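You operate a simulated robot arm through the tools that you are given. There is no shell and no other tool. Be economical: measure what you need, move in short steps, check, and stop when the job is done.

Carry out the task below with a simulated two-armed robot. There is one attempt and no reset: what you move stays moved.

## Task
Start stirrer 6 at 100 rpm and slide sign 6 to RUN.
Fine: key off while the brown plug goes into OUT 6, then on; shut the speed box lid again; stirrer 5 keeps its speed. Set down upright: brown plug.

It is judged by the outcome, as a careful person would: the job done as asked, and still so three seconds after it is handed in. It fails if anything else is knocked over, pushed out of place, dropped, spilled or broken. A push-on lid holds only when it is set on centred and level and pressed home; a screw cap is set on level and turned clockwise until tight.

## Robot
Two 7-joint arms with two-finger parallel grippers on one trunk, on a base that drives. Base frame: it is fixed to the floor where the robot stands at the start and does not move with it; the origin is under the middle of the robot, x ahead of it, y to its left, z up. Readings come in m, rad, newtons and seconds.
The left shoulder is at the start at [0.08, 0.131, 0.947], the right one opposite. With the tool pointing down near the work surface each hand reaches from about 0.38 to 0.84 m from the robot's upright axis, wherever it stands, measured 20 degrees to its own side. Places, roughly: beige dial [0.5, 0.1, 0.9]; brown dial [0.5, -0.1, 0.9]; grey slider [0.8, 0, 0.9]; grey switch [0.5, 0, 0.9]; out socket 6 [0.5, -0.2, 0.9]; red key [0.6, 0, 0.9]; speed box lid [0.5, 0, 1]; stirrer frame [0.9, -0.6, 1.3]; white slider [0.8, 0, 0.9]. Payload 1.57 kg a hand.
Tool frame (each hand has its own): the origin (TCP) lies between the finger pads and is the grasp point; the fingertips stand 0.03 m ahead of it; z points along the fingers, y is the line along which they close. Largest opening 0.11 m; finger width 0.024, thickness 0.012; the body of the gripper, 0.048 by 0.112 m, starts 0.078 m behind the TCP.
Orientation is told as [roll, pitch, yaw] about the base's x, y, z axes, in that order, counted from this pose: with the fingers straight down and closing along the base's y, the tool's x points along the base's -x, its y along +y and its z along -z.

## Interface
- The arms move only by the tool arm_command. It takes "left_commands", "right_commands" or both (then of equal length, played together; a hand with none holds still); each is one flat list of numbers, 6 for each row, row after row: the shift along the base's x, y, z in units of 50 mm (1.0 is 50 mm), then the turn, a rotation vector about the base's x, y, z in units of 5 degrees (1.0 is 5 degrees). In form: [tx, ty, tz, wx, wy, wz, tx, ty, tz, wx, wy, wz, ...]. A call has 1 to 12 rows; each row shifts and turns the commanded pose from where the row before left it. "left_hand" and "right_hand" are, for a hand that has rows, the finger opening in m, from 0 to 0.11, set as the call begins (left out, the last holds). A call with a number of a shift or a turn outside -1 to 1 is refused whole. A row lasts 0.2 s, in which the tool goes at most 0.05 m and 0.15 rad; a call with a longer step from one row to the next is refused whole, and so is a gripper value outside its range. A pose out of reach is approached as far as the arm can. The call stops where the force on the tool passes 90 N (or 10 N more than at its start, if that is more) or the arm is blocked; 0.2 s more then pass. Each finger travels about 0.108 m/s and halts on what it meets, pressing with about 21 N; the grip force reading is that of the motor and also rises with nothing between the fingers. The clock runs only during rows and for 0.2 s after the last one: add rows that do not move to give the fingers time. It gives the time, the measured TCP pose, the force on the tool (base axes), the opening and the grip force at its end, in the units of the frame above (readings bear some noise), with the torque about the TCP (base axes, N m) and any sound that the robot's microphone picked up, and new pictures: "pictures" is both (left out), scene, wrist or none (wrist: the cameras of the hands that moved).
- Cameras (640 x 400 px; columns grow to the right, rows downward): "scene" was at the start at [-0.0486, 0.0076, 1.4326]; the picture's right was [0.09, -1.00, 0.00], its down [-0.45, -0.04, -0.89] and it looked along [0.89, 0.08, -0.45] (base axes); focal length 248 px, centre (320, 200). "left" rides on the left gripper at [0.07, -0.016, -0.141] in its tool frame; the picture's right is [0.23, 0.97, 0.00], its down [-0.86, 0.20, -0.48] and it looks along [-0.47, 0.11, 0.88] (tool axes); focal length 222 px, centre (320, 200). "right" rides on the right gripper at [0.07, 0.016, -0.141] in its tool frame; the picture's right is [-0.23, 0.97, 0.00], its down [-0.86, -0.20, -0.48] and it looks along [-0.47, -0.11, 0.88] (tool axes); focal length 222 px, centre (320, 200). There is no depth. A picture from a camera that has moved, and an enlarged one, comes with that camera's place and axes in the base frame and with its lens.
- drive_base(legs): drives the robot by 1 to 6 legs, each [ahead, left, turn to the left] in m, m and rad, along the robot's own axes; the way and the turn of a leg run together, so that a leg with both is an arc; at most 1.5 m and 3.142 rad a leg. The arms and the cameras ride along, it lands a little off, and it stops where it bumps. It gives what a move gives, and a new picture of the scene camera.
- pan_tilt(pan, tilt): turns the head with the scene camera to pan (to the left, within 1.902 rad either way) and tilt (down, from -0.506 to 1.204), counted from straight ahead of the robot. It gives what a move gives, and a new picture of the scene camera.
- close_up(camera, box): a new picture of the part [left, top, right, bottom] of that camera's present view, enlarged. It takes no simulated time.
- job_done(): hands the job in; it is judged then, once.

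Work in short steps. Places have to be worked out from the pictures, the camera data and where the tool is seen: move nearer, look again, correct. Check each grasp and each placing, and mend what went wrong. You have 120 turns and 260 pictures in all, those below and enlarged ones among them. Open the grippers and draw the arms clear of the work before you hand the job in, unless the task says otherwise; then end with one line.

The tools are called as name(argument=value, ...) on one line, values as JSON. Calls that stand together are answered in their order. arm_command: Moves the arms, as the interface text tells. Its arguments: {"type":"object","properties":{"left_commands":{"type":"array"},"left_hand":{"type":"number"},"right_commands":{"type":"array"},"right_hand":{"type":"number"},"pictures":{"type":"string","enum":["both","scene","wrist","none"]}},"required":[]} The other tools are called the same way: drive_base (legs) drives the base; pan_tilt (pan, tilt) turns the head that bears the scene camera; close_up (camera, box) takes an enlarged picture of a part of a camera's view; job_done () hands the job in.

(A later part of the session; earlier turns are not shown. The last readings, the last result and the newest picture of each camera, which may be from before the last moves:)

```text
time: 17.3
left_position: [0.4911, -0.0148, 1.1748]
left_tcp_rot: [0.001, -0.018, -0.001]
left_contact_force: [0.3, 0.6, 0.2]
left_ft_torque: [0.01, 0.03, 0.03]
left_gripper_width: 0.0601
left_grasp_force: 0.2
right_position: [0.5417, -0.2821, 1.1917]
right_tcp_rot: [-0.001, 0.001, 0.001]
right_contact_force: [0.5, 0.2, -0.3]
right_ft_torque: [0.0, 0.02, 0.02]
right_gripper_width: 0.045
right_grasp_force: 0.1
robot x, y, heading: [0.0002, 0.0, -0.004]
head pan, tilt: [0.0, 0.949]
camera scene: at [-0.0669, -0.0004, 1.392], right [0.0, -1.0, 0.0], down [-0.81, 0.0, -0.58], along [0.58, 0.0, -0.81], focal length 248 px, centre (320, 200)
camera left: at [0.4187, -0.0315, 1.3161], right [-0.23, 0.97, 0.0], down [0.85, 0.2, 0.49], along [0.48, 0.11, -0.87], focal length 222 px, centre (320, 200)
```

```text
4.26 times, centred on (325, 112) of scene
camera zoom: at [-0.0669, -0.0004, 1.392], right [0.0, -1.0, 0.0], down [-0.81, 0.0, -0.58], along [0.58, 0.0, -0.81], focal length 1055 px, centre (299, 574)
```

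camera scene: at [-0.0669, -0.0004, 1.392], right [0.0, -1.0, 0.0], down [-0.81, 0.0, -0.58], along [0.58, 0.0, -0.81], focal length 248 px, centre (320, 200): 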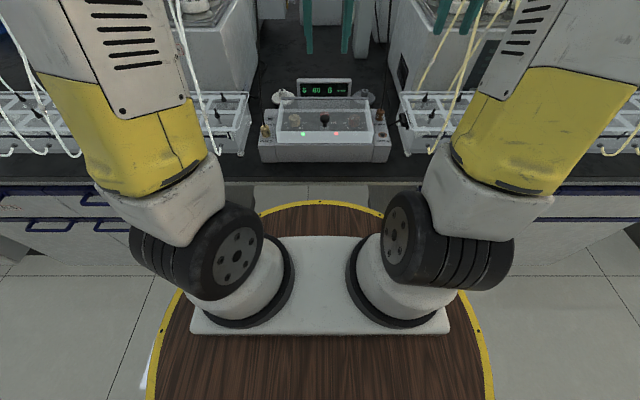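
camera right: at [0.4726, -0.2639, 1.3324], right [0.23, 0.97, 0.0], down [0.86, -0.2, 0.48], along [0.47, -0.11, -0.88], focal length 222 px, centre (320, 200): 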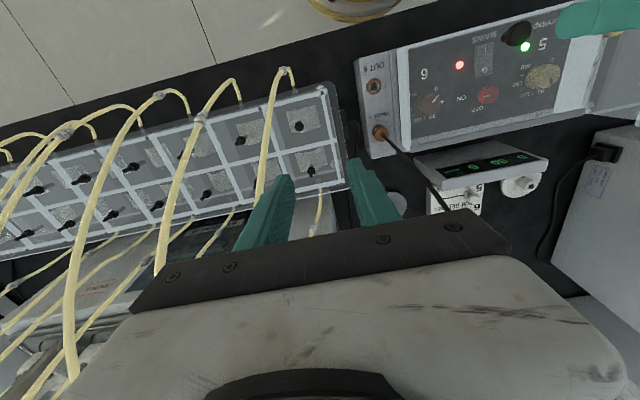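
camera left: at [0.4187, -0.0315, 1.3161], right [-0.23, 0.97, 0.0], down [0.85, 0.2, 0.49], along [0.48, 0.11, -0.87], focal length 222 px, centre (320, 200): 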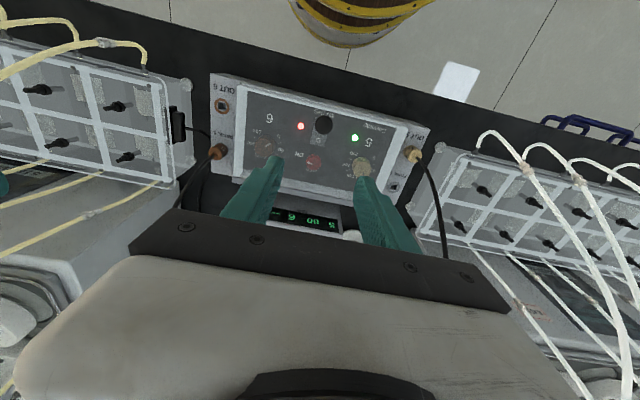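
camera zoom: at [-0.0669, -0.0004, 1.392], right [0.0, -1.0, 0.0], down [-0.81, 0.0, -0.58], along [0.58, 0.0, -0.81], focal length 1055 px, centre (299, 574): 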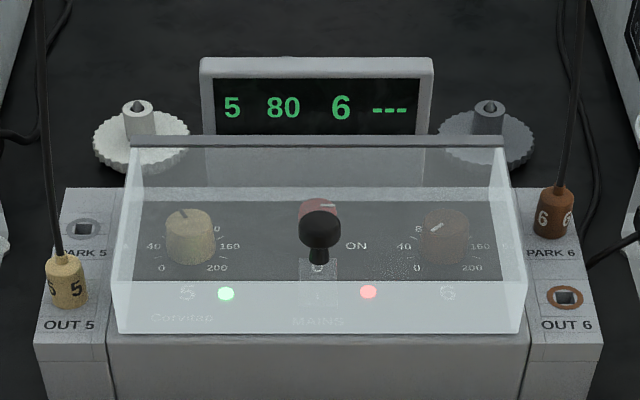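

The lid falls shut unless past upright, so: left grips the knob with the hand tilted back and lifts to ~65°, then the right hand pushes the lid edge over. First the left re-approaches tilted by 25°.

arm_command(left_commands=[-0.2, 0.03, -0.4, 0, -1, 0, -0.2, 0, -0.4, 0, -1, 0, -0.2, 0, -0.4, 0, -1, 0, -0.2, 0, -0.4, 0, -1, 0, -0.2, 0, -0.4, 0, -0.9, 0, 0.34, 0, -0.72, 0, 0, 0, 0.34, 0, -0.72, 0, 0, 0, 0, 0, 0, 0, 0, 0], pictures="wrist")

close_up(camera="left", box=[220, 80, 420, 240])

```text
time: 19.1
left_position: [0.4758, -0.0109, 1.002]
left_tcp_rot: [0.0, -0.444, 0.0]
left_contact_force: [-0.2, -0.5, 0.1]
left_ft_torque: [-0.01, -0.03, 0.05]
left_gripper_width: 0.06
left_grasp_force: 0.0
right_position: [0.5423, -0.2813, 1.1911]
right_tcp_rot: [-0.001, 0.0, 0.001]
right_contact_force: [-0.7, 0.5, -0.1]
right_ft_torque: [-0.01, -0.04, 0.04]
right_gripper_width: 0.0451
right_grasp_force: 0.1
robot x, y, heading: [-0.0029, -0.0019, -0.002]
head pan, tilt: [0.0, 0.949]
camera left: at [0.3506, -0.0284, 1.1007], right [-0.21, 0.97, -0.1], down [0.57, 0.2, 0.8], along [0.8, 0.11, -0.59], focal length 222 px, centre (320, 200)
```

left: 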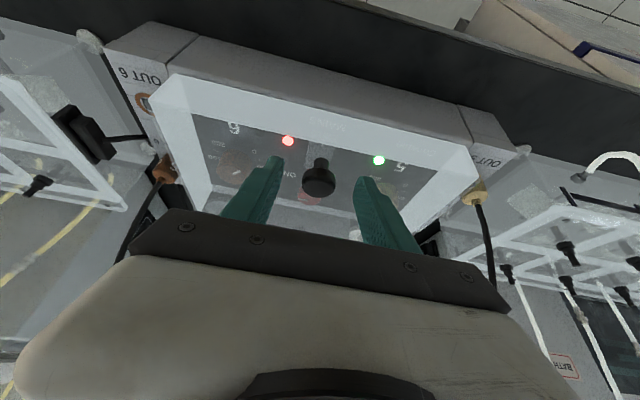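

```text
2.50 times, centred on (320, 160) of left
camera zoom: at [0.3506, -0.0284, 1.1007], right [-0.21, 0.97, -0.1], down [0.57, 0.2, 0.8], along [0.8, 0.11, -0.59], focal length 555 px, centre (320, 300)
```

zoom: 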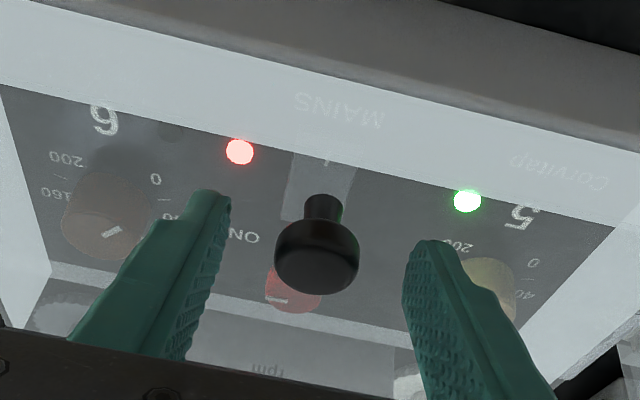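

Aligned. I close and lift through 50° of the arc, turning with the lid.

arm_command(left_commands=[0, 0, 0, 0, 0, 0, 0, 0, 0, 0, 0, 0, 0.081, 0, 0.23, 0, 1, 0, 0.081, 0, 0.23, 0, 1, 0, 0.12, 0, 0.213, 0, 1, 0, 0.12, 0, 0.213, 0, 1, 0, 0.155, 0, 0.189, 0, 1, 0, 0.155, 0, 0.189, 0, 1, 0, 0.185, 0, 0.158, 0, 1, 0, 0.185, 0, 0.158, 0, 1, 0, 0.21, 0, 0.125, 0, 1, 0, 0.21, 0, 0.125, 0, 1, 0], left_hand=0.015, pictures="scene")

close_up(camera="scene", box=[250, 45, 400, 159])

```text
time: 21.7
left_position: [0.5503, -0.014, 1.0959]
left_tcp_rot: [0.0, 0.426, 0.0]
left_contact_force: [2.3, -12.4, -10.5]
left_ft_torque: [-0.3, 0.22, 0.15]
left_gripper_width: 0.0253
left_grasp_force: 36.7
right_position: [0.5419, -0.2831, 1.1905]
right_tcp_rot: [-0.002, -0.001, -0.001]
right_contact_force: [0.7, -1.4, 0.3]
right_ft_torque: [0.01, 0.0, 0.0]
right_gripper_width: 0.045
right_grasp_force: 0.0
robot x, y, heading: [-0.0015, 0.0008, 0.0]
head pan, tilt: [0.0, 0.949]
camera scene: at [-0.0669, -0.001, 1.392], right [0.0, -1.0, 0.0], down [-0.81, 0.0, -0.58], along [0.58, 0.0, -0.81], focal length 248 px, centre (320, 200)
```

scene: 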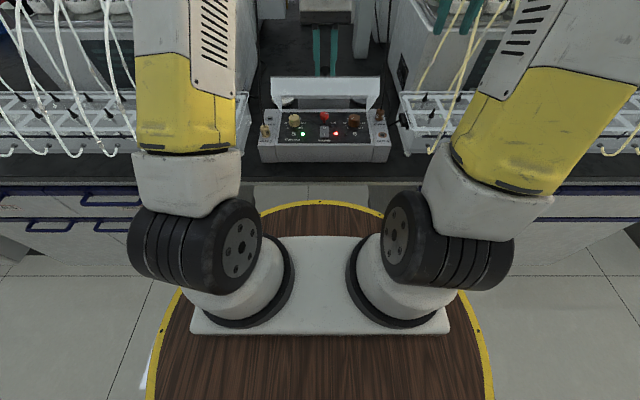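

```text
3.51 times, centred on (325, 102) of scene
camera zoom: at [-0.0669, -0.001, 1.392], right [0.0, -1.0, 0.0], down [-0.81, 0.0, -0.58], along [0.58, 0.0, -0.81], focal length 870 px, centre (302, 544)
```

zoom: 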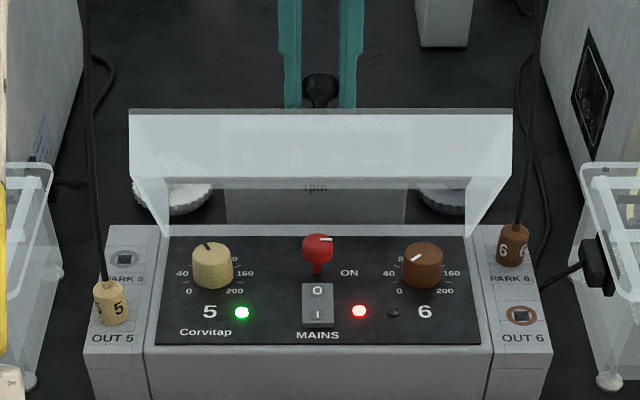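

Going well with low force. I continue to about 70° while reach allows.

arm_command(left_commands=[0.229, 0, 0.085, 0, 1, 0, 0.229, 0, 0.085, 0, 1, 0, 0.239, 0, 0.045, 0, 0.8, 0, 0.239, 0, 0.045, 0, 0.5, 0], pictures="scene")

close_up(camera="scene", box=[250, 45, 400, 159])

```text
time: 22.7
left_position: [0.5744, -0.0116, 1.1055]
left_tcp_rot: [0.0, 0.602, 0.0]
left_contact_force: [3.5, -8.6, -15.6]
left_ft_torque: [-0.16, 0.05, 0.1]
left_gripper_width: 0.025
left_grasp_force: 36.8
left hand out of reach, approached as far as the arm can: row 3, 4
right_position: [0.5419, -0.2824, 1.1907]
right_tcp_rot: [-0.001, 0.001, 0.0]
right_contact_force: [-0.6, -0.5, -1.0]
right_ft_torque: [-0.01, 0.02, 0.02]
right_gripper_width: 0.0451
right_grasp_force: 0.1
robot x, y, heading: [-0.0051, 0.001, -0.001]
head pan, tilt: [0.0, 0.949]
camera scene: at [-0.0666, -0.0008, 1.3921], right [0.0, -1.0, 0.0], down [-0.81, 0.0, -0.58], along [0.58, 0.0, -0.81], focal length 248 px, centre (320, 200)
```

scene: 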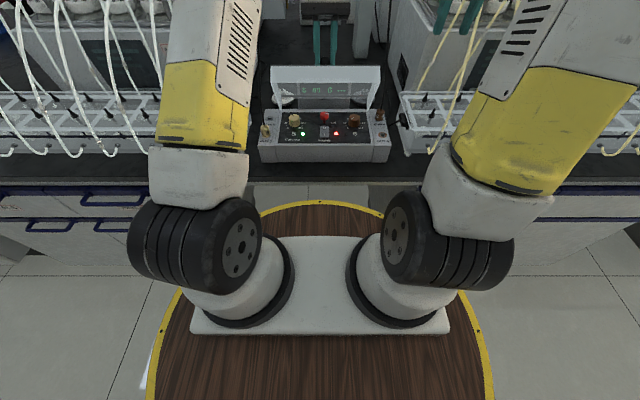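

```text
3.51 times, centred on (325, 102) of scene
camera zoom: at [-0.0666, -0.0008, 1.3921], right [0.0, -1.0, 0.0], down [-0.81, 0.0, -0.58], along [0.58, 0.0, -0.81], focal length 870 px, centre (302, 544)
```

zoom: 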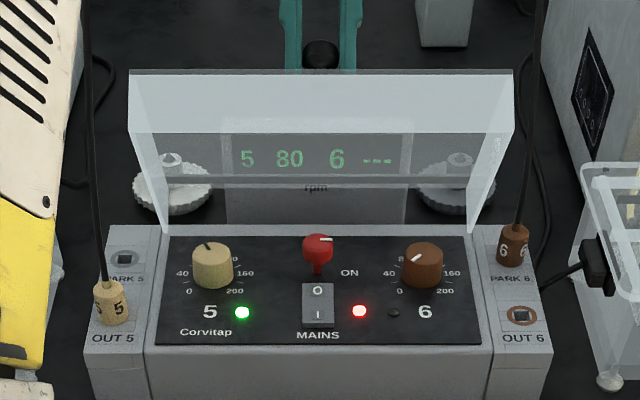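

Lid is at ~60°, held. I bring the right hand, fingers closed, in front of the lid's right part (0.44, −0.11), tips below its lip.

arm_command(right_commands=[-0.7, 0, 0, 0, 0, 0, -0.7, 0.2, 0, 0, 0, 0, -0.65, 0.4, 0, 0, 0, 0, 0, 0.9, 0, 0, 0, 0, 0, 0.9, 0, 0, 0, 0, 0, 0.9, -0.3, 0, 0, 0, 0, 0.1, -0.9, 0, 0, 0, 0, 0, -0.9, 0, 0, 0], right_hand=0)

close_up(camera="scene", box=[250, 45, 400, 159])

```text
time: 24.5
left_position: [0.5737, -0.0131, 1.1047]
left_tcp_rot: [0.001, 0.602, -0.002]
left_contact_force: [6.9, -6.5, -17.8]
left_ft_torque: [-0.04, -0.44, 0.05]
left_gripper_width: 0.0254
left_grasp_force: 36.7
right_position: [0.4348, -0.112, 1.0847]
right_tcp_rot: [0.0, 0.0, 0.0]
right_contact_force: [-0.4, -0.7, 0.1]
right_ft_torque: [-0.03, 0.0, -0.01]
right_gripper_width: 0.0
right_grasp_force: 20.2
robot x, y, heading: [-0.0006, 0.0035, 0.002]
head pan, tilt: [0.0, 0.949]
camera scene: at [-0.0666, -0.0006, 1.3921], right [0.0, -1.0, 0.0], down [-0.81, 0.0, -0.58], along [0.58, 0.0, -0.81], focal length 248 px, centre (320, 200)
camera right: at [0.3673, -0.0937, 1.2269], right [0.23, 0.97, 0.0], down [0.86, -0.2, 0.48], along [0.47, -0.11, -0.88], focal length 222 px, centre (320, 200)
```

scene: 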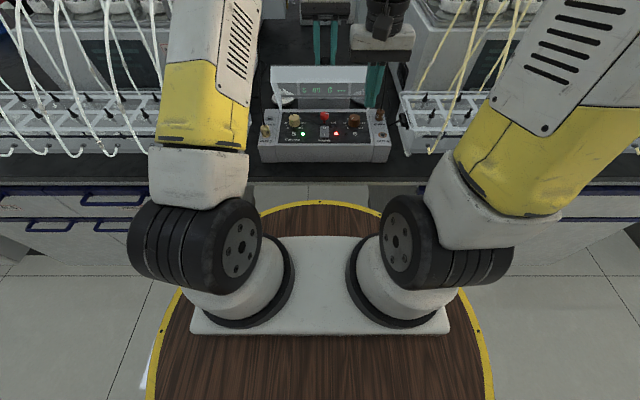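
right: 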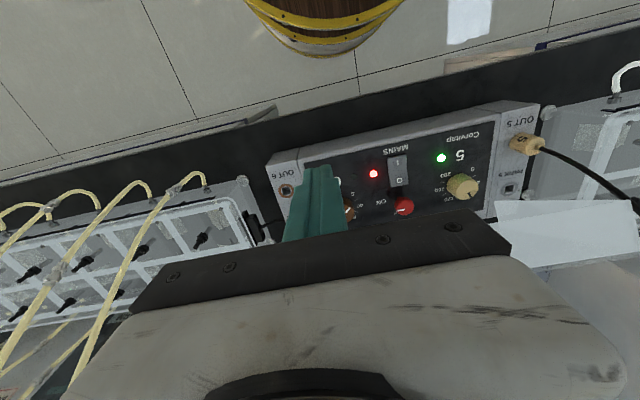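

```text
3.51 times, centred on (325, 102) of scene
camera zoom: at [-0.0666, -0.0006, 1.3921], right [0.0, -1.0, 0.0], down [-0.81, 0.0, -0.58], along [0.58, 0.0, -0.81], focal length 870 px, centre (302, 544)
```

zoom: 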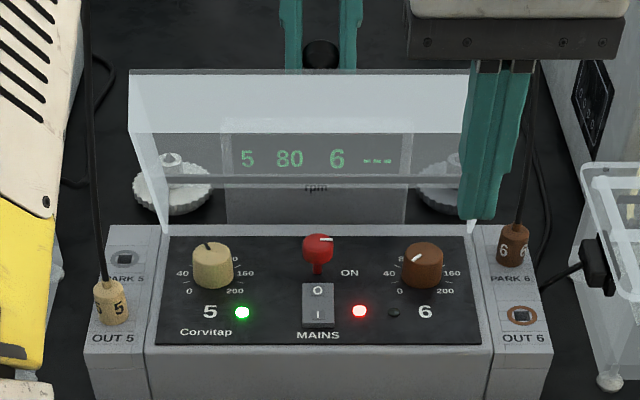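

Right fingers are in line with the lip. I advance them into contact.

arm_command(right_commands=[0.4, 0, 0, 0, 0, 0, 0.4, 0, 0, 0, 0, 0, 0.2, 0, 0, 0, 0, 0, 0.15, 0, 0, 0, 0, 0], pictures="none")

close_up(camera="scene", box=[250, 45, 400, 159])

```text
time: 25.5
left_position: [0.5729, -0.0131, 1.1062]
left_tcp_rot: [-0.002, 0.592, 0.003]
left_contact_force: [31.1, -6.1, -8.3]
left_ft_torque: [-0.13, -0.34, 0.09]
left_gripper_width: 0.0256
left_grasp_force: 37.4
right_position: [0.4887, -0.1101, 1.0866]
right_tcp_rot: [-0.002, 0.014, 0.002]
right_contact_force: [-58.9, 0.0, 26.2]
right_ft_torque: [0.17, 0.09, -0.09]
right_gripper_width: 0.0001
right_grasp_force: 21.5
robot x, y, heading: [-0.0041, -0.0025, -0.004]
head pan, tilt: [0.0, 0.949]
```

```text
3.51 times, centred on (325, 102) of scene
camera zoom: at [-0.0694, -0.0005, 1.3919], right [0.0, -1.0, 0.0], down [-0.81, 0.0, -0.58], along [0.58, 0.0, -0.81], focal length 870 px, centre (302, 544)
```

zoom: 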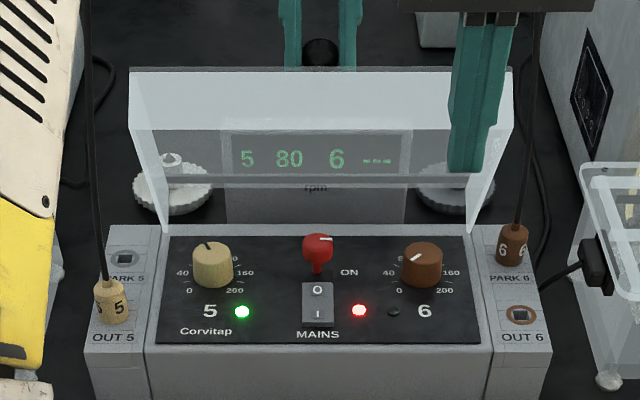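

Firm contact. I open the left hand and withdraw it up and to the left while the right holds.

arm_command(left_commands=[0, 0, 0, 0, 0, 0, 0, 0, 0, 0, 0, 0, 0.3, 0, 0.5, 0, 0, 0, 0.3, 0, 0.6, 0, 0, 0, 0, 0, 0.9, 0, -0.8, 0, 0, 0.3, 0.8, 0, -1, 0, 0, 0.7, 0.4, 0, -1, 0, -0.2, 0.9, 0, 0, -1, 0, -0.2, 0.9, 0, 0, -1, 0, -0.2, 0.9, 0, 0, -1, 0], left_hand=0.07, pictures="none")

close_up(camera="scene", box=[250, 45, 400, 159])

```text
time: 27.7
left_position: [0.5333, 0.1704, 1.2141]
left_tcp_rot: [0.0, 0.138, -0.003]
left_contact_force: [0.6, -0.8, -1.0]
left_ft_torque: [0.06, 0.01, -0.04]
left_gripper_width: 0.0701
left_grasp_force: 0.1
left hand out of reach, approached as far as the arm can: row 3, 4, 5
right_position: [0.4948, -0.1106, 1.0865]
right_tcp_rot: [0.0, 0.0, 0.002]
right_contact_force: [-2.6, 1.1, 1.5]
right_ft_torque: [-0.07, -0.09, 0.02]
right_gripper_width: 0.0002
right_grasp_force: 20.5
robot x, y, heading: [0.0028, -0.0005, 0.001]
head pan, tilt: [0.0, 0.949]
```

```text
3.51 times, centred on (325, 102) of scene
camera zoom: at [-0.0672, -0.0005, 1.392], right [0.0, -1.0, 0.0], down [-0.81, 0.0, -0.58], along [0.58, 0.0, -0.81], focal length 870 px, centre (302, 544)
```

zoom: 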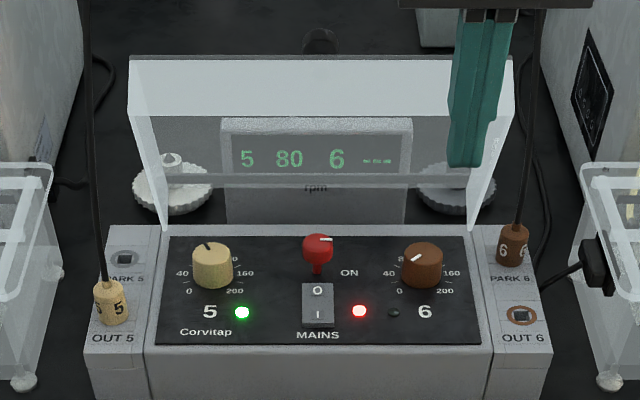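

The right hand alone now holds the lid with little force. I push on to +x.

arm_command(right_commands=[0.4, 0, 0.1, 0, 0, 0, 0.4, 0, 0.1, 0, 0, 0, 0.4, 0, 0.1, 0, 0, 0, 0.3, 0, 0.05, 0, 0, 0], pictures="none")

close_up(camera="scene", box=[250, 25, 400, 159])

```text
time: 28.4
left_position: [0.5317, 0.171, 1.2142]
left_tcp_rot: [0.0, 0.138, 0.0]
left_contact_force: [-1.6, -0.2, 0.0]
left_ft_torque: [0.0, -0.07, -0.03]
left_gripper_width: 0.0698
left_grasp_force: 0.0
right_position: [0.5423, -0.109, 1.108]
right_tcp_rot: [0.003, -0.016, -0.001]
right_contact_force: [-9.5, -0.8, 24.1]
right_ft_torque: [-0.09, -0.4, -0.01]
right_gripper_width: 0.0001
right_grasp_force: 21.0
robot x, y, heading: [-0.0019, 0.002, 0.002]
head pan, tilt: [0.0, 0.949]
stopped in row 3 (right hand): the force on the tool passed its limit at 95 N (the readings are from after the stop); the commanded pose is now the measured one
```

```text
2.99 times, centred on (325, 92) of scene
camera zoom: at [-0.0693, -0.0003, 1.392], right [0.0, -1.0, 0.0], down [-0.81, 0.0, -0.58], along [0.58, 0.0, -0.81], focal length 740 px, centre (305, 522)
```

zoom: 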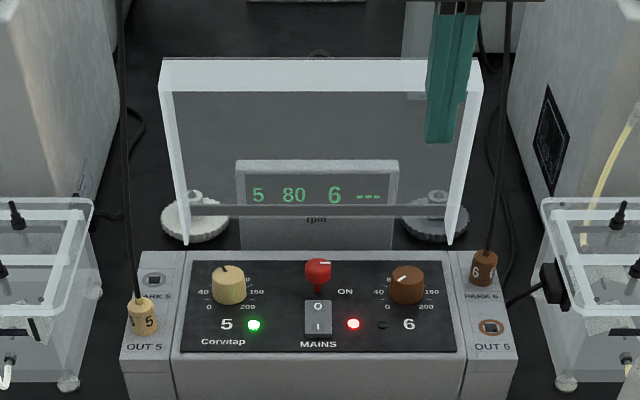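

The lid is at about 84°. I push on slowly in small steps to see whether it is at a stop.

arm_command(right_commands=[0.05, 0, 0, 0, 0, 0, 0.05, 0, 0, 0, 0, 0, 0.05, 0, 0, 0, 0, 0, 0.05, 0, 0, 0, 0, 0, 0.05, 0, 0, 0, 0, 0, 0.05, 0, 0, 0, 0, 0], pictures="none")

close_up(camera="scene", box=[250, 25, 400, 159])

```text
time: 29.9
left_position: [0.5301, 0.1698, 1.2155]
left_tcp_rot: [-0.001, 0.139, -0.001]
left_contact_force: [0.4, -1.0, -0.2]
left_ft_torque: [-0.03, 0.01, 0.0]
left_gripper_width: 0.0701
left_grasp_force: 0.2
right_position: [0.5565, -0.1093, 1.1121]
right_tcp_rot: [0.004, -0.028, -0.003]
right_contact_force: [-22.7, -4.2, 78.4]
right_ft_torque: [-0.74, -1.03, -0.04]
right_gripper_width: 0.0
right_grasp_force: 21.3
robot x, y, heading: [-0.0019, -0.0004, -0.003]
head pan, tilt: [0.0, 0.949]
```

```text
2.99 times, centred on (325, 92) of scene
camera zoom: at [-0.071, -0.0001, 1.3919], right [0.0, -1.0, 0.0], down [-0.81, 0.0, -0.58], along [0.58, 0.0, -0.81], focal length 740 px, centre (305, 522)
```

zoom: 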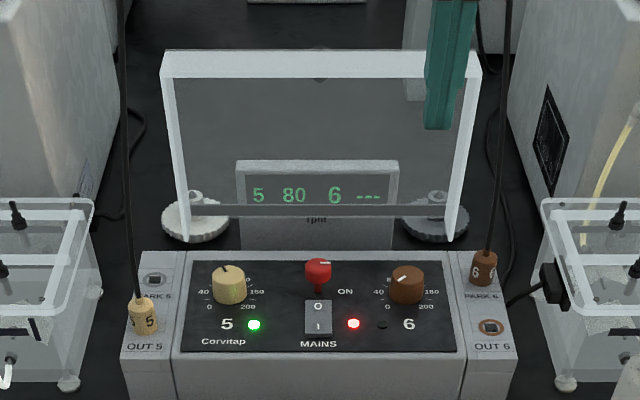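

The upward force suggests the lip catches on the finger's step. I raise the hand 15 mm, then push further in small steps.

arm_command(right_commands=[0, 0, 0.15, 0, 0, 0, 0, 0, 0.15, 0, 0, 0, 0.1, 0, 0.03, 0, 0, 0, 0.1, 0, 0, 0, 0, 0, 0.1, 0, 0, 0, 0, 0, 0.1, 0, 0, 0, 0, 0, 0.1, 0, 0, 0, 0, 0, 0.1, 0, 0, 0, 0, 0], pictures="none")

close_up(camera="scene", box=[250, 25, 400, 159])

```text
time: 31.6
left_position: [0.5351, 0.1713, 1.2141]
left_tcp_rot: [-0.001, 0.139, 0.0]
left_contact_force: [0.6, 0.3, 0.2]
left_ft_torque: [-0.01, -0.05, 0.03]
left_gripper_width: 0.0697
left_grasp_force: 0.1
right_position: [0.5884, -0.1096, 1.1224]
right_tcp_rot: [0.003, -0.011, 0.001]
right_contact_force: [0.7, -0.8, -0.2]
right_ft_torque: [-0.01, -0.02, 0.01]
right_gripper_width: 0.0
right_grasp_force: 20.8
robot x, y, heading: [0.0008, -0.0009, -0.002]
head pan, tilt: [0.0, 0.949]
```

```text
2.99 times, centred on (325, 92) of scene
camera zoom: at [-0.0678, -0.0003, 1.392], right [0.0, -1.0, 0.0], down [-0.81, 0.0, -0.58], along [0.58, 0.0, -0.81], focal length 740 px, centre (305, 522)
```

zoom: 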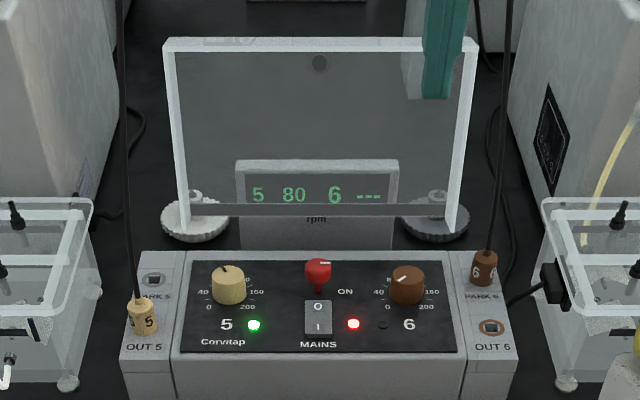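

No force now: the lid has gone past upright. I draw the right hand back and check that it stays.

arm_command(right_commands=[-0.5, 0, 0, 0, 0, 0, -0.8, -0.3, 0.5, 0, 0, 0, -0.4, -0.6, 0.6, 0, 0, 0, 0, 0, 0, 0, 0, 0, 0, 0, 0, 0, 0, 0])

close_up(camera="scene", box=[250, 25, 400, 159])

```text
time: 32.9
left_position: [0.5337, 0.1715, 1.2143]
left_tcp_rot: [0.001, 0.138, 0.001]
left_contact_force: [-0.6, -0.2, 0.2]
left_ft_torque: [0.02, 0.02, -0.02]
left_gripper_width: 0.0699
left_grasp_force: 0.1
right_position: [0.5062, -0.1553, 1.1787]
right_tcp_rot: [0.001, -0.012, -0.001]
right_contact_force: [0.2, -0.4, 0.0]
right_ft_torque: [0.0, 0.01, -0.04]
right_gripper_width: 0.0001
right_grasp_force: 21.3
robot x, y, heading: [-0.0045, -0.0031, 0.0]
head pan, tilt: [0.0, 0.949]
camera scene: at [-0.0677, -0.0003, 1.392], right [0.0, -1.0, 0.0], down [-0.81, 0.0, -0.58], along [0.58, 0.0, -0.81], focal length 248 px, centre (320, 200)
camera right: at [0.4353, -0.1372, 1.3184], right [0.23, 0.97, 0.01], down [0.85, -0.2, 0.49], along [0.48, -0.11, -0.87], focal length 222 px, centre (320, 200)
```

scene: 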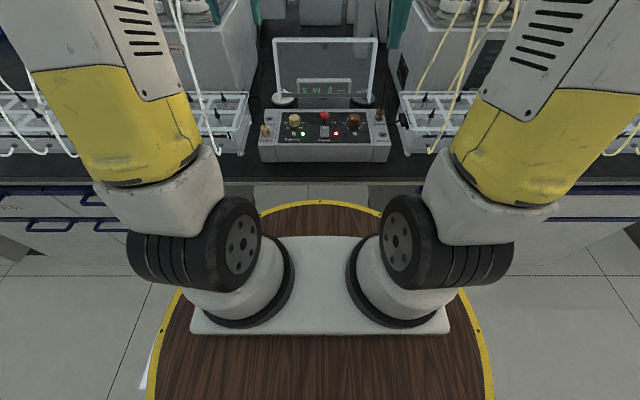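
right: 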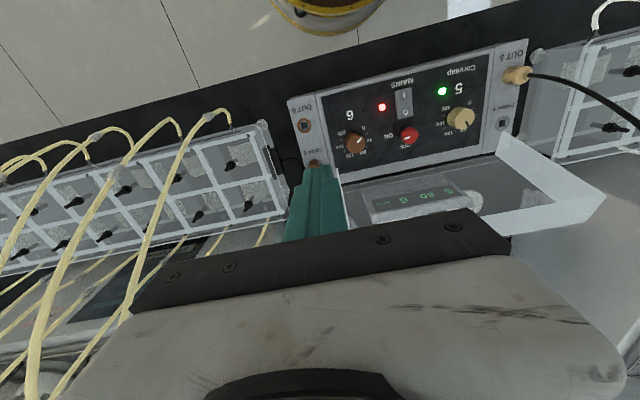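

```text
2.99 times, centred on (325, 92) of scene
camera zoom: at [-0.0677, -0.0003, 1.392], right [0.0, -1.0, 0.0], down [-0.81, 0.0, -0.58], along [0.58, 0.0, -0.81], focal length 740 px, centre (305, 522)
```

zoom: 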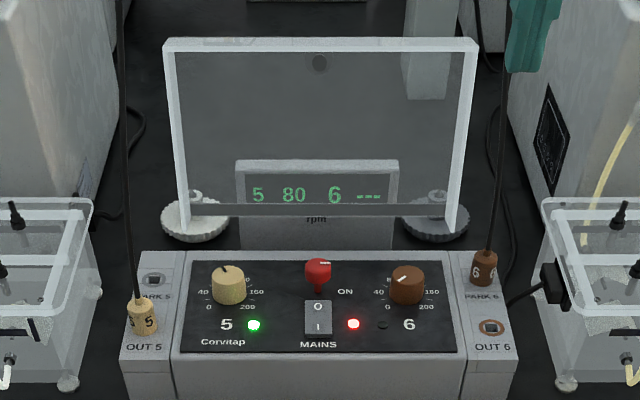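

The lid stays open. Key head is at about (0.556, −0.013, 0.947). I look at the panel in detail.

close_up(camera="right", box=[330, 60, 500, 170])

close_up(camera="scene", box=[285, 105, 375, 155])

```text
3.64 times, centred on (415, 115) of right
camera zoom: at [0.4353, -0.1372, 1.3184], right [0.23, 0.97, 0.01], down [0.85, -0.2, 0.49], along [0.48, -0.11, -0.87], focal length 808 px, centre (-26, 509)
```

zoom: 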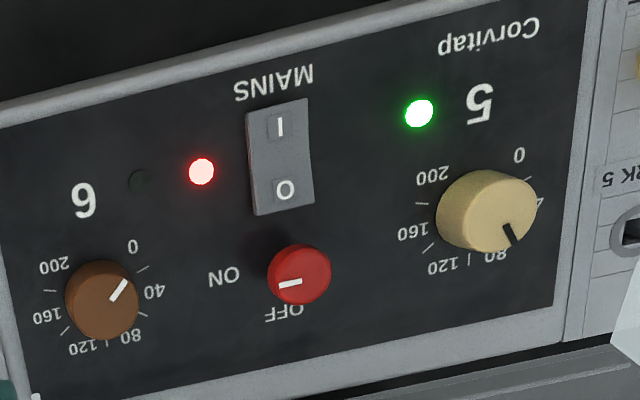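

```text
7.11 times, centred on (330, 130) of scene
camera zoom: at [-0.0677, -0.0003, 1.392], right [0.0, -1.0, 0.0], down [-0.81, 0.0, -0.58], along [0.58, 0.0, -0.81], focal length 1762 px, centre (249, 698)
```

zoom: 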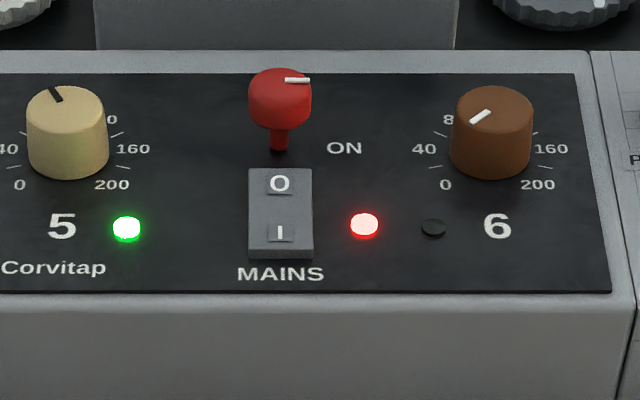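

Key head is about (0.549, −0.014), z 0.945–0.96; the panel is at 0.926 and the mains rocker is close, so I'll keep fingertips at z≥0.94. I bring the left hand over, leaned 20° away from the lid and yawed towards −45°, and move the right hand aside.

arm_command(left_commands=[0, -0.53, -0.2, 0, -0.93, 0, 0, -0.53, -0.2, 0, -0.93, 0, 0, -0.53, -0.2, 0, -0.93, 0, 0, -0.53, -0.4, 0, -0.93, 0, 0, -0.53, -0.4, 0, -0.93, 0, 0, -0.53, -0.4, 0, -0.93, 0, 0, -0.1, -0.2, 0, 0, -1, 0, 0, -0.2, 0, 0, -1, 0, 0, -0.2, 0, 0, -1, 0, 0, -0.2, 0, 0, -1, 0, 0, -0.1, 0, 0, -1, 0, 0, 0, 0, 0, -1], right_commands=[0, -0.4, 0, 0, 0, 0, 0, -0.4, 0, 0, 0, 0, 0, -0.4, 0, 0, 0, 0, 0, -0.4, 0, 0, 0, 0, 0, -0.4, 0, 0, 0, 0, 0, -0.4, 0, 0, 0, 0, 0, 0, 0, 0, 0, 0, 0, 0, 0, 0, 0, 0, 0, 0, 0, 0, 0, 0, 0, 0, 0, 0, 0, 0, 0, 0, 0, 0, 0, 0, 0, 0, 0, 0, 0, 0], left_hand=0.05)

```text
time: 35.5
left_position: [0.5343, 0.0051, 1.0776]
left_tcp_rot: [0.001, -0.347, -0.527]
left_contact_force: [0.8, -0.7, -0.6]
left_ft_torque: [-0.02, -0.07, -0.02]
left_gripper_width: 0.0501
left_grasp_force: 0.1
right_position: [0.504, -0.2751, 1.1783]
right_tcp_rot: [0.001, -0.012, -0.001]
right_contact_force: [0.4, 1.1, 0.2]
right_ft_torque: [0.02, 0.01, -0.02]
right_gripper_width: 0.0
right_grasp_force: 21.9
robot x, y, heading: [0.0012, 0.0036, 0.003]
head pan, tilt: [0.0, 0.949]
camera scene: at [-0.0677, -0.0004, 1.392], right [0.0, -1.0, 0.0], down [-0.81, 0.0, -0.58], along [0.58, 0.0, -0.81], focal length 248 px, centre (320, 200)
camera right: at [0.4332, -0.2572, 1.3187], right [0.23, 0.97, 0.01], down [0.85, -0.2, 0.49], along [0.48, -0.11, -0.87], focal length 222 px, centre (320, 200)
camera left: at [0.4272, 0.0478, 1.188], right [0.3, 0.95, -0.08], down [0.65, -0.15, 0.74], along [0.69, -0.28, -0.67], focal length 222 px, centre (320, 200)
```

scene: 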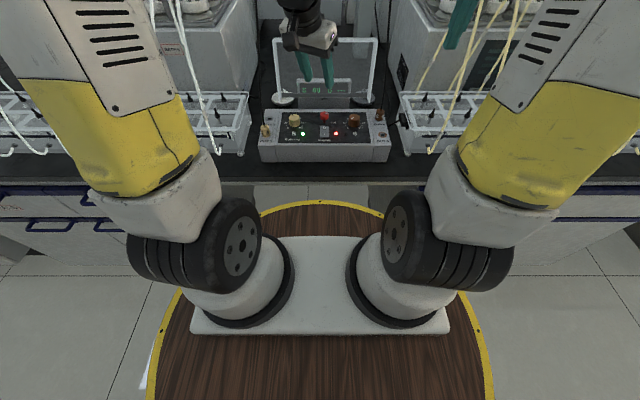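
right: 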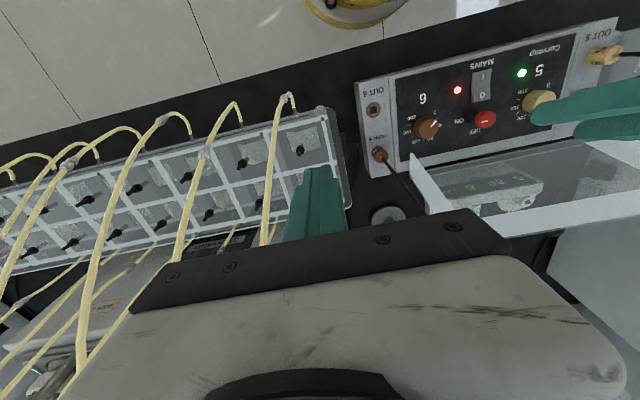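
left: 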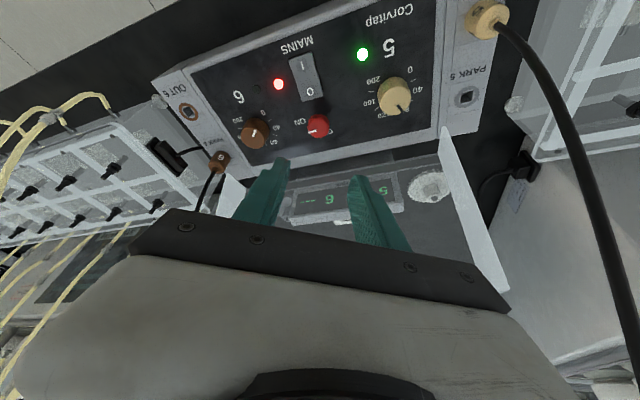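

Key agrees with estimate (≈0.547, −0.012). I finish the yaw and descend to a hover.

arm_command(left_commands=[0.07, -0.1, -0.5, 0, 0, -1, 0.06, -0.1, -0.4, 0, 0, -1, 0.06, -0.08, -0.4, 0, 0, -0.8, 0, 0, 0, 0, 0, 0], pictures="wrist")

close_up(camera="left", box=[220, 70, 420, 230])

close_up(camera="scene", box=[270, 60, 390, 150])

```text
time: 36.5
left_position: [0.5444, -0.0094, 1.0137]
left_tcp_rot: [-0.001, -0.349, -0.771]
left_contact_force: [0.8, 0.9, -0.2]
left_ft_torque: [-0.01, 0.01, 0.0]
left_gripper_width: 0.0501
left_grasp_force: 0.0
right_position: [0.5038, -0.2753, 1.1784]
right_tcp_rot: [0.002, -0.015, 0.001]
right_contact_force: [-0.7, 0.0, 0.1]
right_ft_torque: [-0.03, -0.02, 0.01]
right_gripper_width: 0.0001
right_grasp_force: 21.0
robot x, y, heading: [-0.0017, 0.0031, -0.002]
head pan, tilt: [0.0, 0.949]
camera left: at [0.4507, 0.0584, 1.1234], right [0.52, 0.85, -0.08], down [0.6, -0.3, 0.74], along [0.61, -0.43, -0.67], focal length 222 px, centre (320, 200)
```

left: 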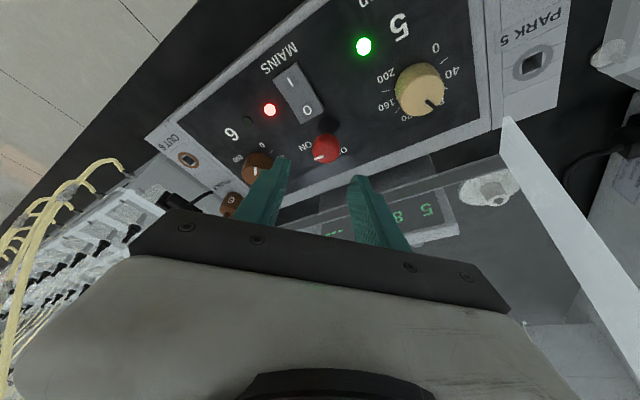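

```text
2.50 times, centred on (320, 150) of left
camera zoom: at [0.4507, 0.0584, 1.1234], right [0.52, 0.85, -0.08], down [0.6, -0.3, 0.74], along [0.61, -0.43, -0.67], focal length 555 px, centre (320, 325)
```

zoom: 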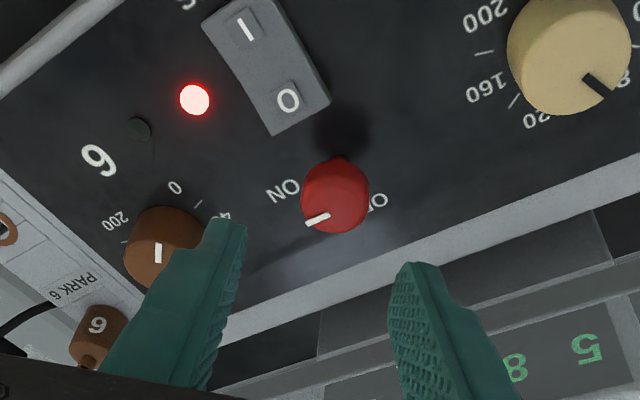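

```text
4.44 times, centred on (330, 105) of scene
camera zoom: at [-0.0677, -0.0004, 1.392], right [0.0, -1.0, 0.0], down [-0.81, 0.0, -0.58], along [0.58, 0.0, -0.81], focal length 1102 px, centre (276, 622)
```

zoom: 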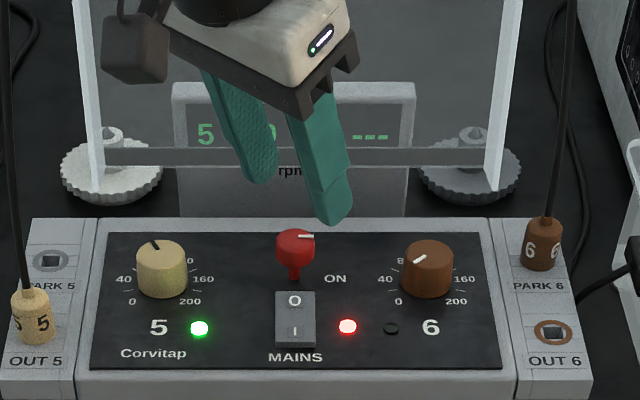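

Aligned within a few mm. I descend 41 mm around the key head.

arm_command(left_commands=[0, 0.02, -0.42, 0, 0, 0, 0, 0.02, -0.4, 0, 0, 0], pictures="wrist")

close_up(camera="left", box=[220, 90, 420, 230])

close_up(camera="scene", box=[270, 60, 390, 150])

```text
time: 37.0
left_position: [0.5425, -0.005, 0.9722]
left_tcp_rot: [-0.001, -0.347, -0.769]
left_contact_force: [-0.3, -0.3, 0.0]
left_ft_torque: [0.04, -0.01, -0.02]
left_gripper_width: 0.0499
left_grasp_force: 0.0
right_position: [0.5031, -0.275, 1.1786]
right_tcp_rot: [0.004, -0.012, 0.0]
right_contact_force: [0.1, -0.6, 0.3]
right_ft_torque: [-0.01, -0.02, 0.0]
right_gripper_width: 0.0
right_grasp_force: 20.9
robot x, y, heading: [0.0007, 0.0009, 0.001]
head pan, tilt: [0.0, 0.949]
camera left: at [0.4489, 0.0614, 1.0814], right [0.52, 0.85, -0.08], down [0.6, -0.3, 0.74], along [0.61, -0.43, -0.67], focal length 222 px, centre (320, 200)
```

left: 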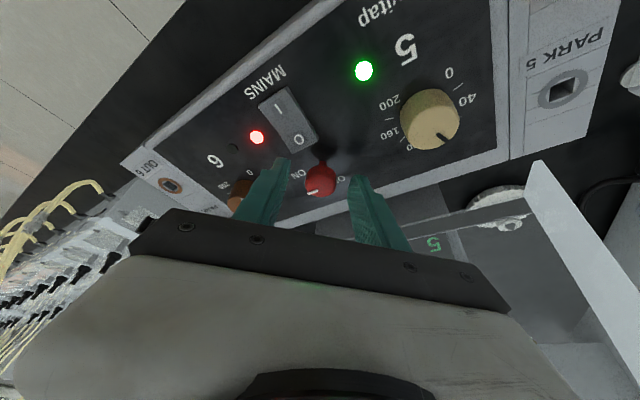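

```text
2.86 times, centred on (320, 160) of left
camera zoom: at [0.4489, 0.0614, 1.0814], right [0.52, 0.85, -0.08], down [0.6, -0.3, 0.74], along [0.61, -0.43, -0.67], focal length 635 px, centre (320, 314)
```

zoom: 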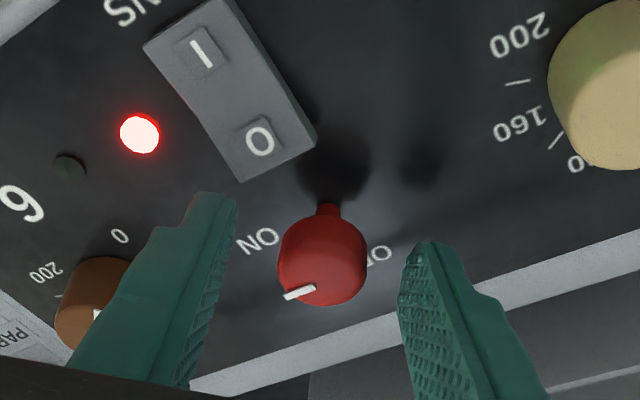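

```text
4.44 times, centred on (330, 105) of scene
camera zoom: at [-0.0679, -0.0004, 1.392], right [0.0, -1.0, 0.0], down [-0.81, 0.0, -0.58], along [0.58, 0.0, -0.81], focal length 1102 px, centre (276, 622)
```

zoom: 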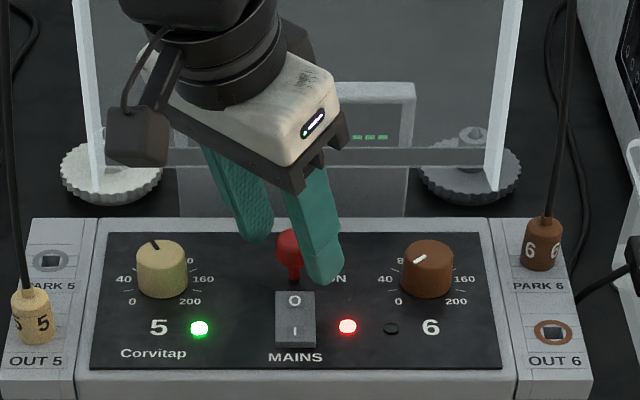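

Key head sits between the pads. I close and turn it counter-clockwise about its axis by 50° first.

arm_command(left_commands=[0, 0, 0, 0, 0, 0, 0, 0, 0, 0, 0, 0, -0.01, -0.012, 0, 0, 0, 1, -0.01, -0.012, 0, 0, 0, 1, -0.01, -0.013, 0, 0, 0, 1, -0.005, -0.015, 0, 0, 0, 1, -0.005, -0.015, 0, 0, 0, 1, -0.005, -0.015, 0, 0, 0, 1, 0, -0.015, 0, 0, 0, 1, 0, -0.015, 0, 0, 0, 1, 0, -0.015, 0, 0, 0, 1, 0, -0.015, 0, 0, 0, 1], left_hand=0.012, pictures="none")

close_up(camera="scene", box=[270, 60, 390, 150])

```text
time: 39.6
left_position: [0.5412, -0.0142, 0.9728]
left_tcp_rot: [0.002, -0.346, 0.104]
left_contact_force: [-9.9, -8.9, -16.7]
left_ft_torque: [-0.17, 0.53, -0.12]
left_gripper_width: 0.0253
left_grasp_force: 36.1
right_position: [0.5049, -0.2765, 1.1775]
right_tcp_rot: [0.001, -0.013, -0.002]
right_contact_force: [-0.3, -0.2, 0.0]
right_ft_torque: [-0.01, 0.07, -0.01]
right_gripper_width: 0.0001
right_grasp_force: 20.9
robot x, y, heading: [0.001, 0.0019, -0.001]
head pan, tilt: [0.0, 0.949]
```

```text
4.44 times, centred on (330, 105) of scene
camera zoom: at [-0.0677, -0.0008, 1.392], right [0.0, -1.0, 0.0], down [-0.81, 0.0, -0.58], along [0.58, 0.0, -0.81], focal length 1102 px, centre (276, 622)
```

zoom: 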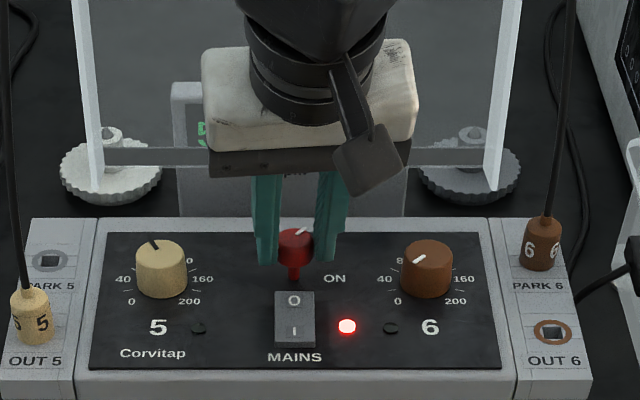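

The key is turning (5's lamp is out already). I complete the remaining 42°.

arm_command(left_commands=[0.003, -0.015, 0, 0, 0, 1, 0.005, -0.015, 0, 0, 0, 1, 0.005, -0.015, 0, 0, 0, 1, 0.005, -0.014, 0, 0, 0, 1, 0.008, -0.013, 0, 0, 0, 1, 0.01, -0.012, 0, 0, 0, 1, 0.01, -0.012, 0, 0, 0, 1, 0.01, -0.012, 0, 0, 0, 1, 0, 0, 0, 0, 0, 0.4], pictures="none")

close_up(camera="scene", box=[270, 60, 390, 150])

```text
time: 41.6
left_position: [0.5448, -0.0203, 0.9728]
left_tcp_rot: [-0.002, -0.35, 0.838]
left_contact_force: [-6.6, -21.0, -3.2]
left_ft_torque: [-0.44, -0.03, -0.49]
left_gripper_width: 0.0247
left_grasp_force: 35.8
right_position: [0.5038, -0.2761, 1.1772]
right_tcp_rot: [0.004, -0.013, -0.002]
right_contact_force: [-0.3, 0.0, -0.4]
right_ft_torque: [0.02, -0.03, -0.04]
right_gripper_width: 0.0
right_grasp_force: 21.4
robot x, y, heading: [-0.001, -0.0039, 0.002]
head pan, tilt: [0.0, 0.949]
```

```text
4.44 times, centred on (330, 105) of scene
camera zoom: at [-0.0678, -0.0013, 1.392], right [0.0, -1.0, 0.0], down [-0.81, 0.0, -0.58], along [0.58, 0.0, -0.81], focal length 1102 px, centre (276, 622)
```

zoom: 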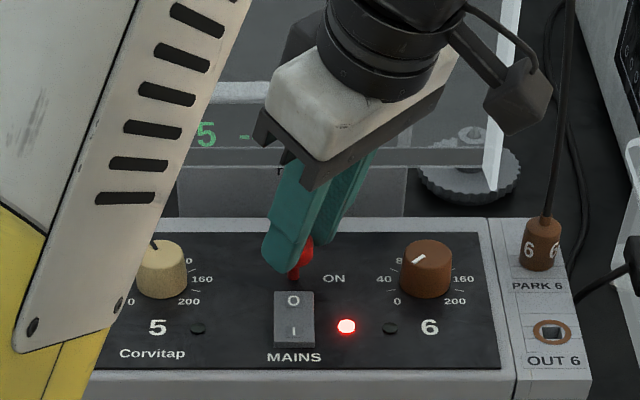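

Key appears at the stop; display 5 shows dashes. I open, lift straight up, and move the left hand aside.

arm_command(left_commands=[0, 0, 0, 0, 0, 0, 0, 0, 0, 0, 0, 0, 0, 0, 0.6, 0, 0, 0, 0, 0, 0.9, 0, 0, 0, -0.3, 0.5, 0.8, 0, 0, 0, -0.3, 0.9, 0, 0, 0, 0, -0.3, 0.9, 0, 0, 0, 0, 0, 0.9, 0, 0, 0, 0], left_hand=0.05, pictures="none")

close_up(camera="scene", box=[270, 60, 390, 150])

close_up(camera="right", box=[340, 20, 600, 200])

```text
time: 43.5
left_position: [0.5005, 0.1408, 1.0872]
left_tcp_rot: [0.0, -0.348, 0.836]
left_contact_force: [-0.3, 0.1, 0.1]
left_ft_torque: [0.03, 0.02, 0.01]
left_gripper_width: 0.0501
left_grasp_force: 0.1
right_position: [0.5038, -0.2752, 1.1783]
right_tcp_rot: [0.001, -0.012, -0.001]
right_contact_force: [-0.1, -0.5, 0.6]
right_ft_torque: [0.01, 0.05, 0.01]
right_gripper_width: 0.0
right_grasp_force: 20.9
robot x, y, heading: [0.0001, -0.0017, -0.003]
head pan, tilt: [0.0, 0.949]
```

```text
4.44 times, centred on (330, 105) of scene
camera zoom: at [-0.0677, -0.0008, 1.392], right [0.0, -1.0, 0.0], down [-0.81, 0.0, -0.58], along [0.58, 0.0, -0.81], focal length 1102 px, centre (276, 622)
```

zoom: 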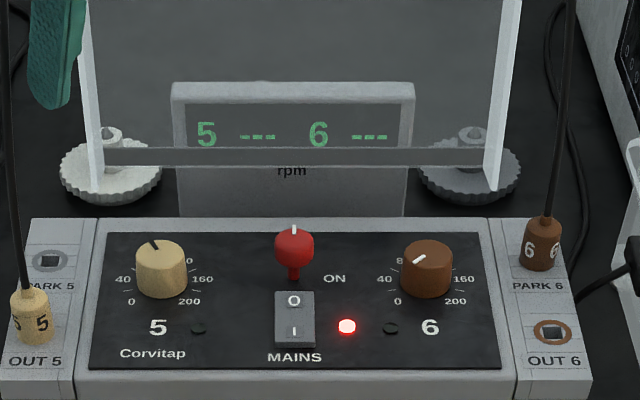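

```text
2.22 times, centred on (470, 110) of right
camera zoom: at [0.4332, -0.2577, 1.3186], right [0.23, 0.97, 0.01], down [0.85, -0.2, 0.49], along [0.48, -0.11, -0.87], focal length 494 px, centre (-13, 400)
```

zoom: 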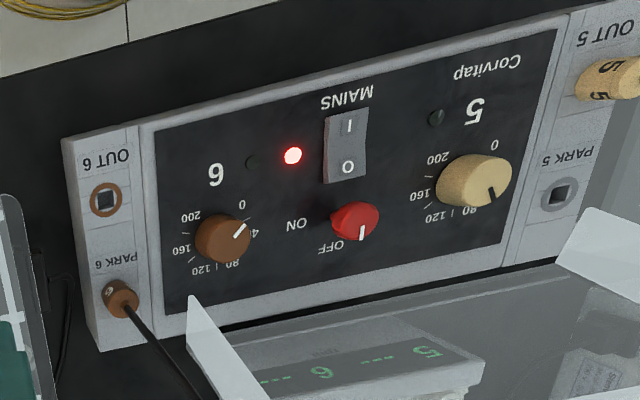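

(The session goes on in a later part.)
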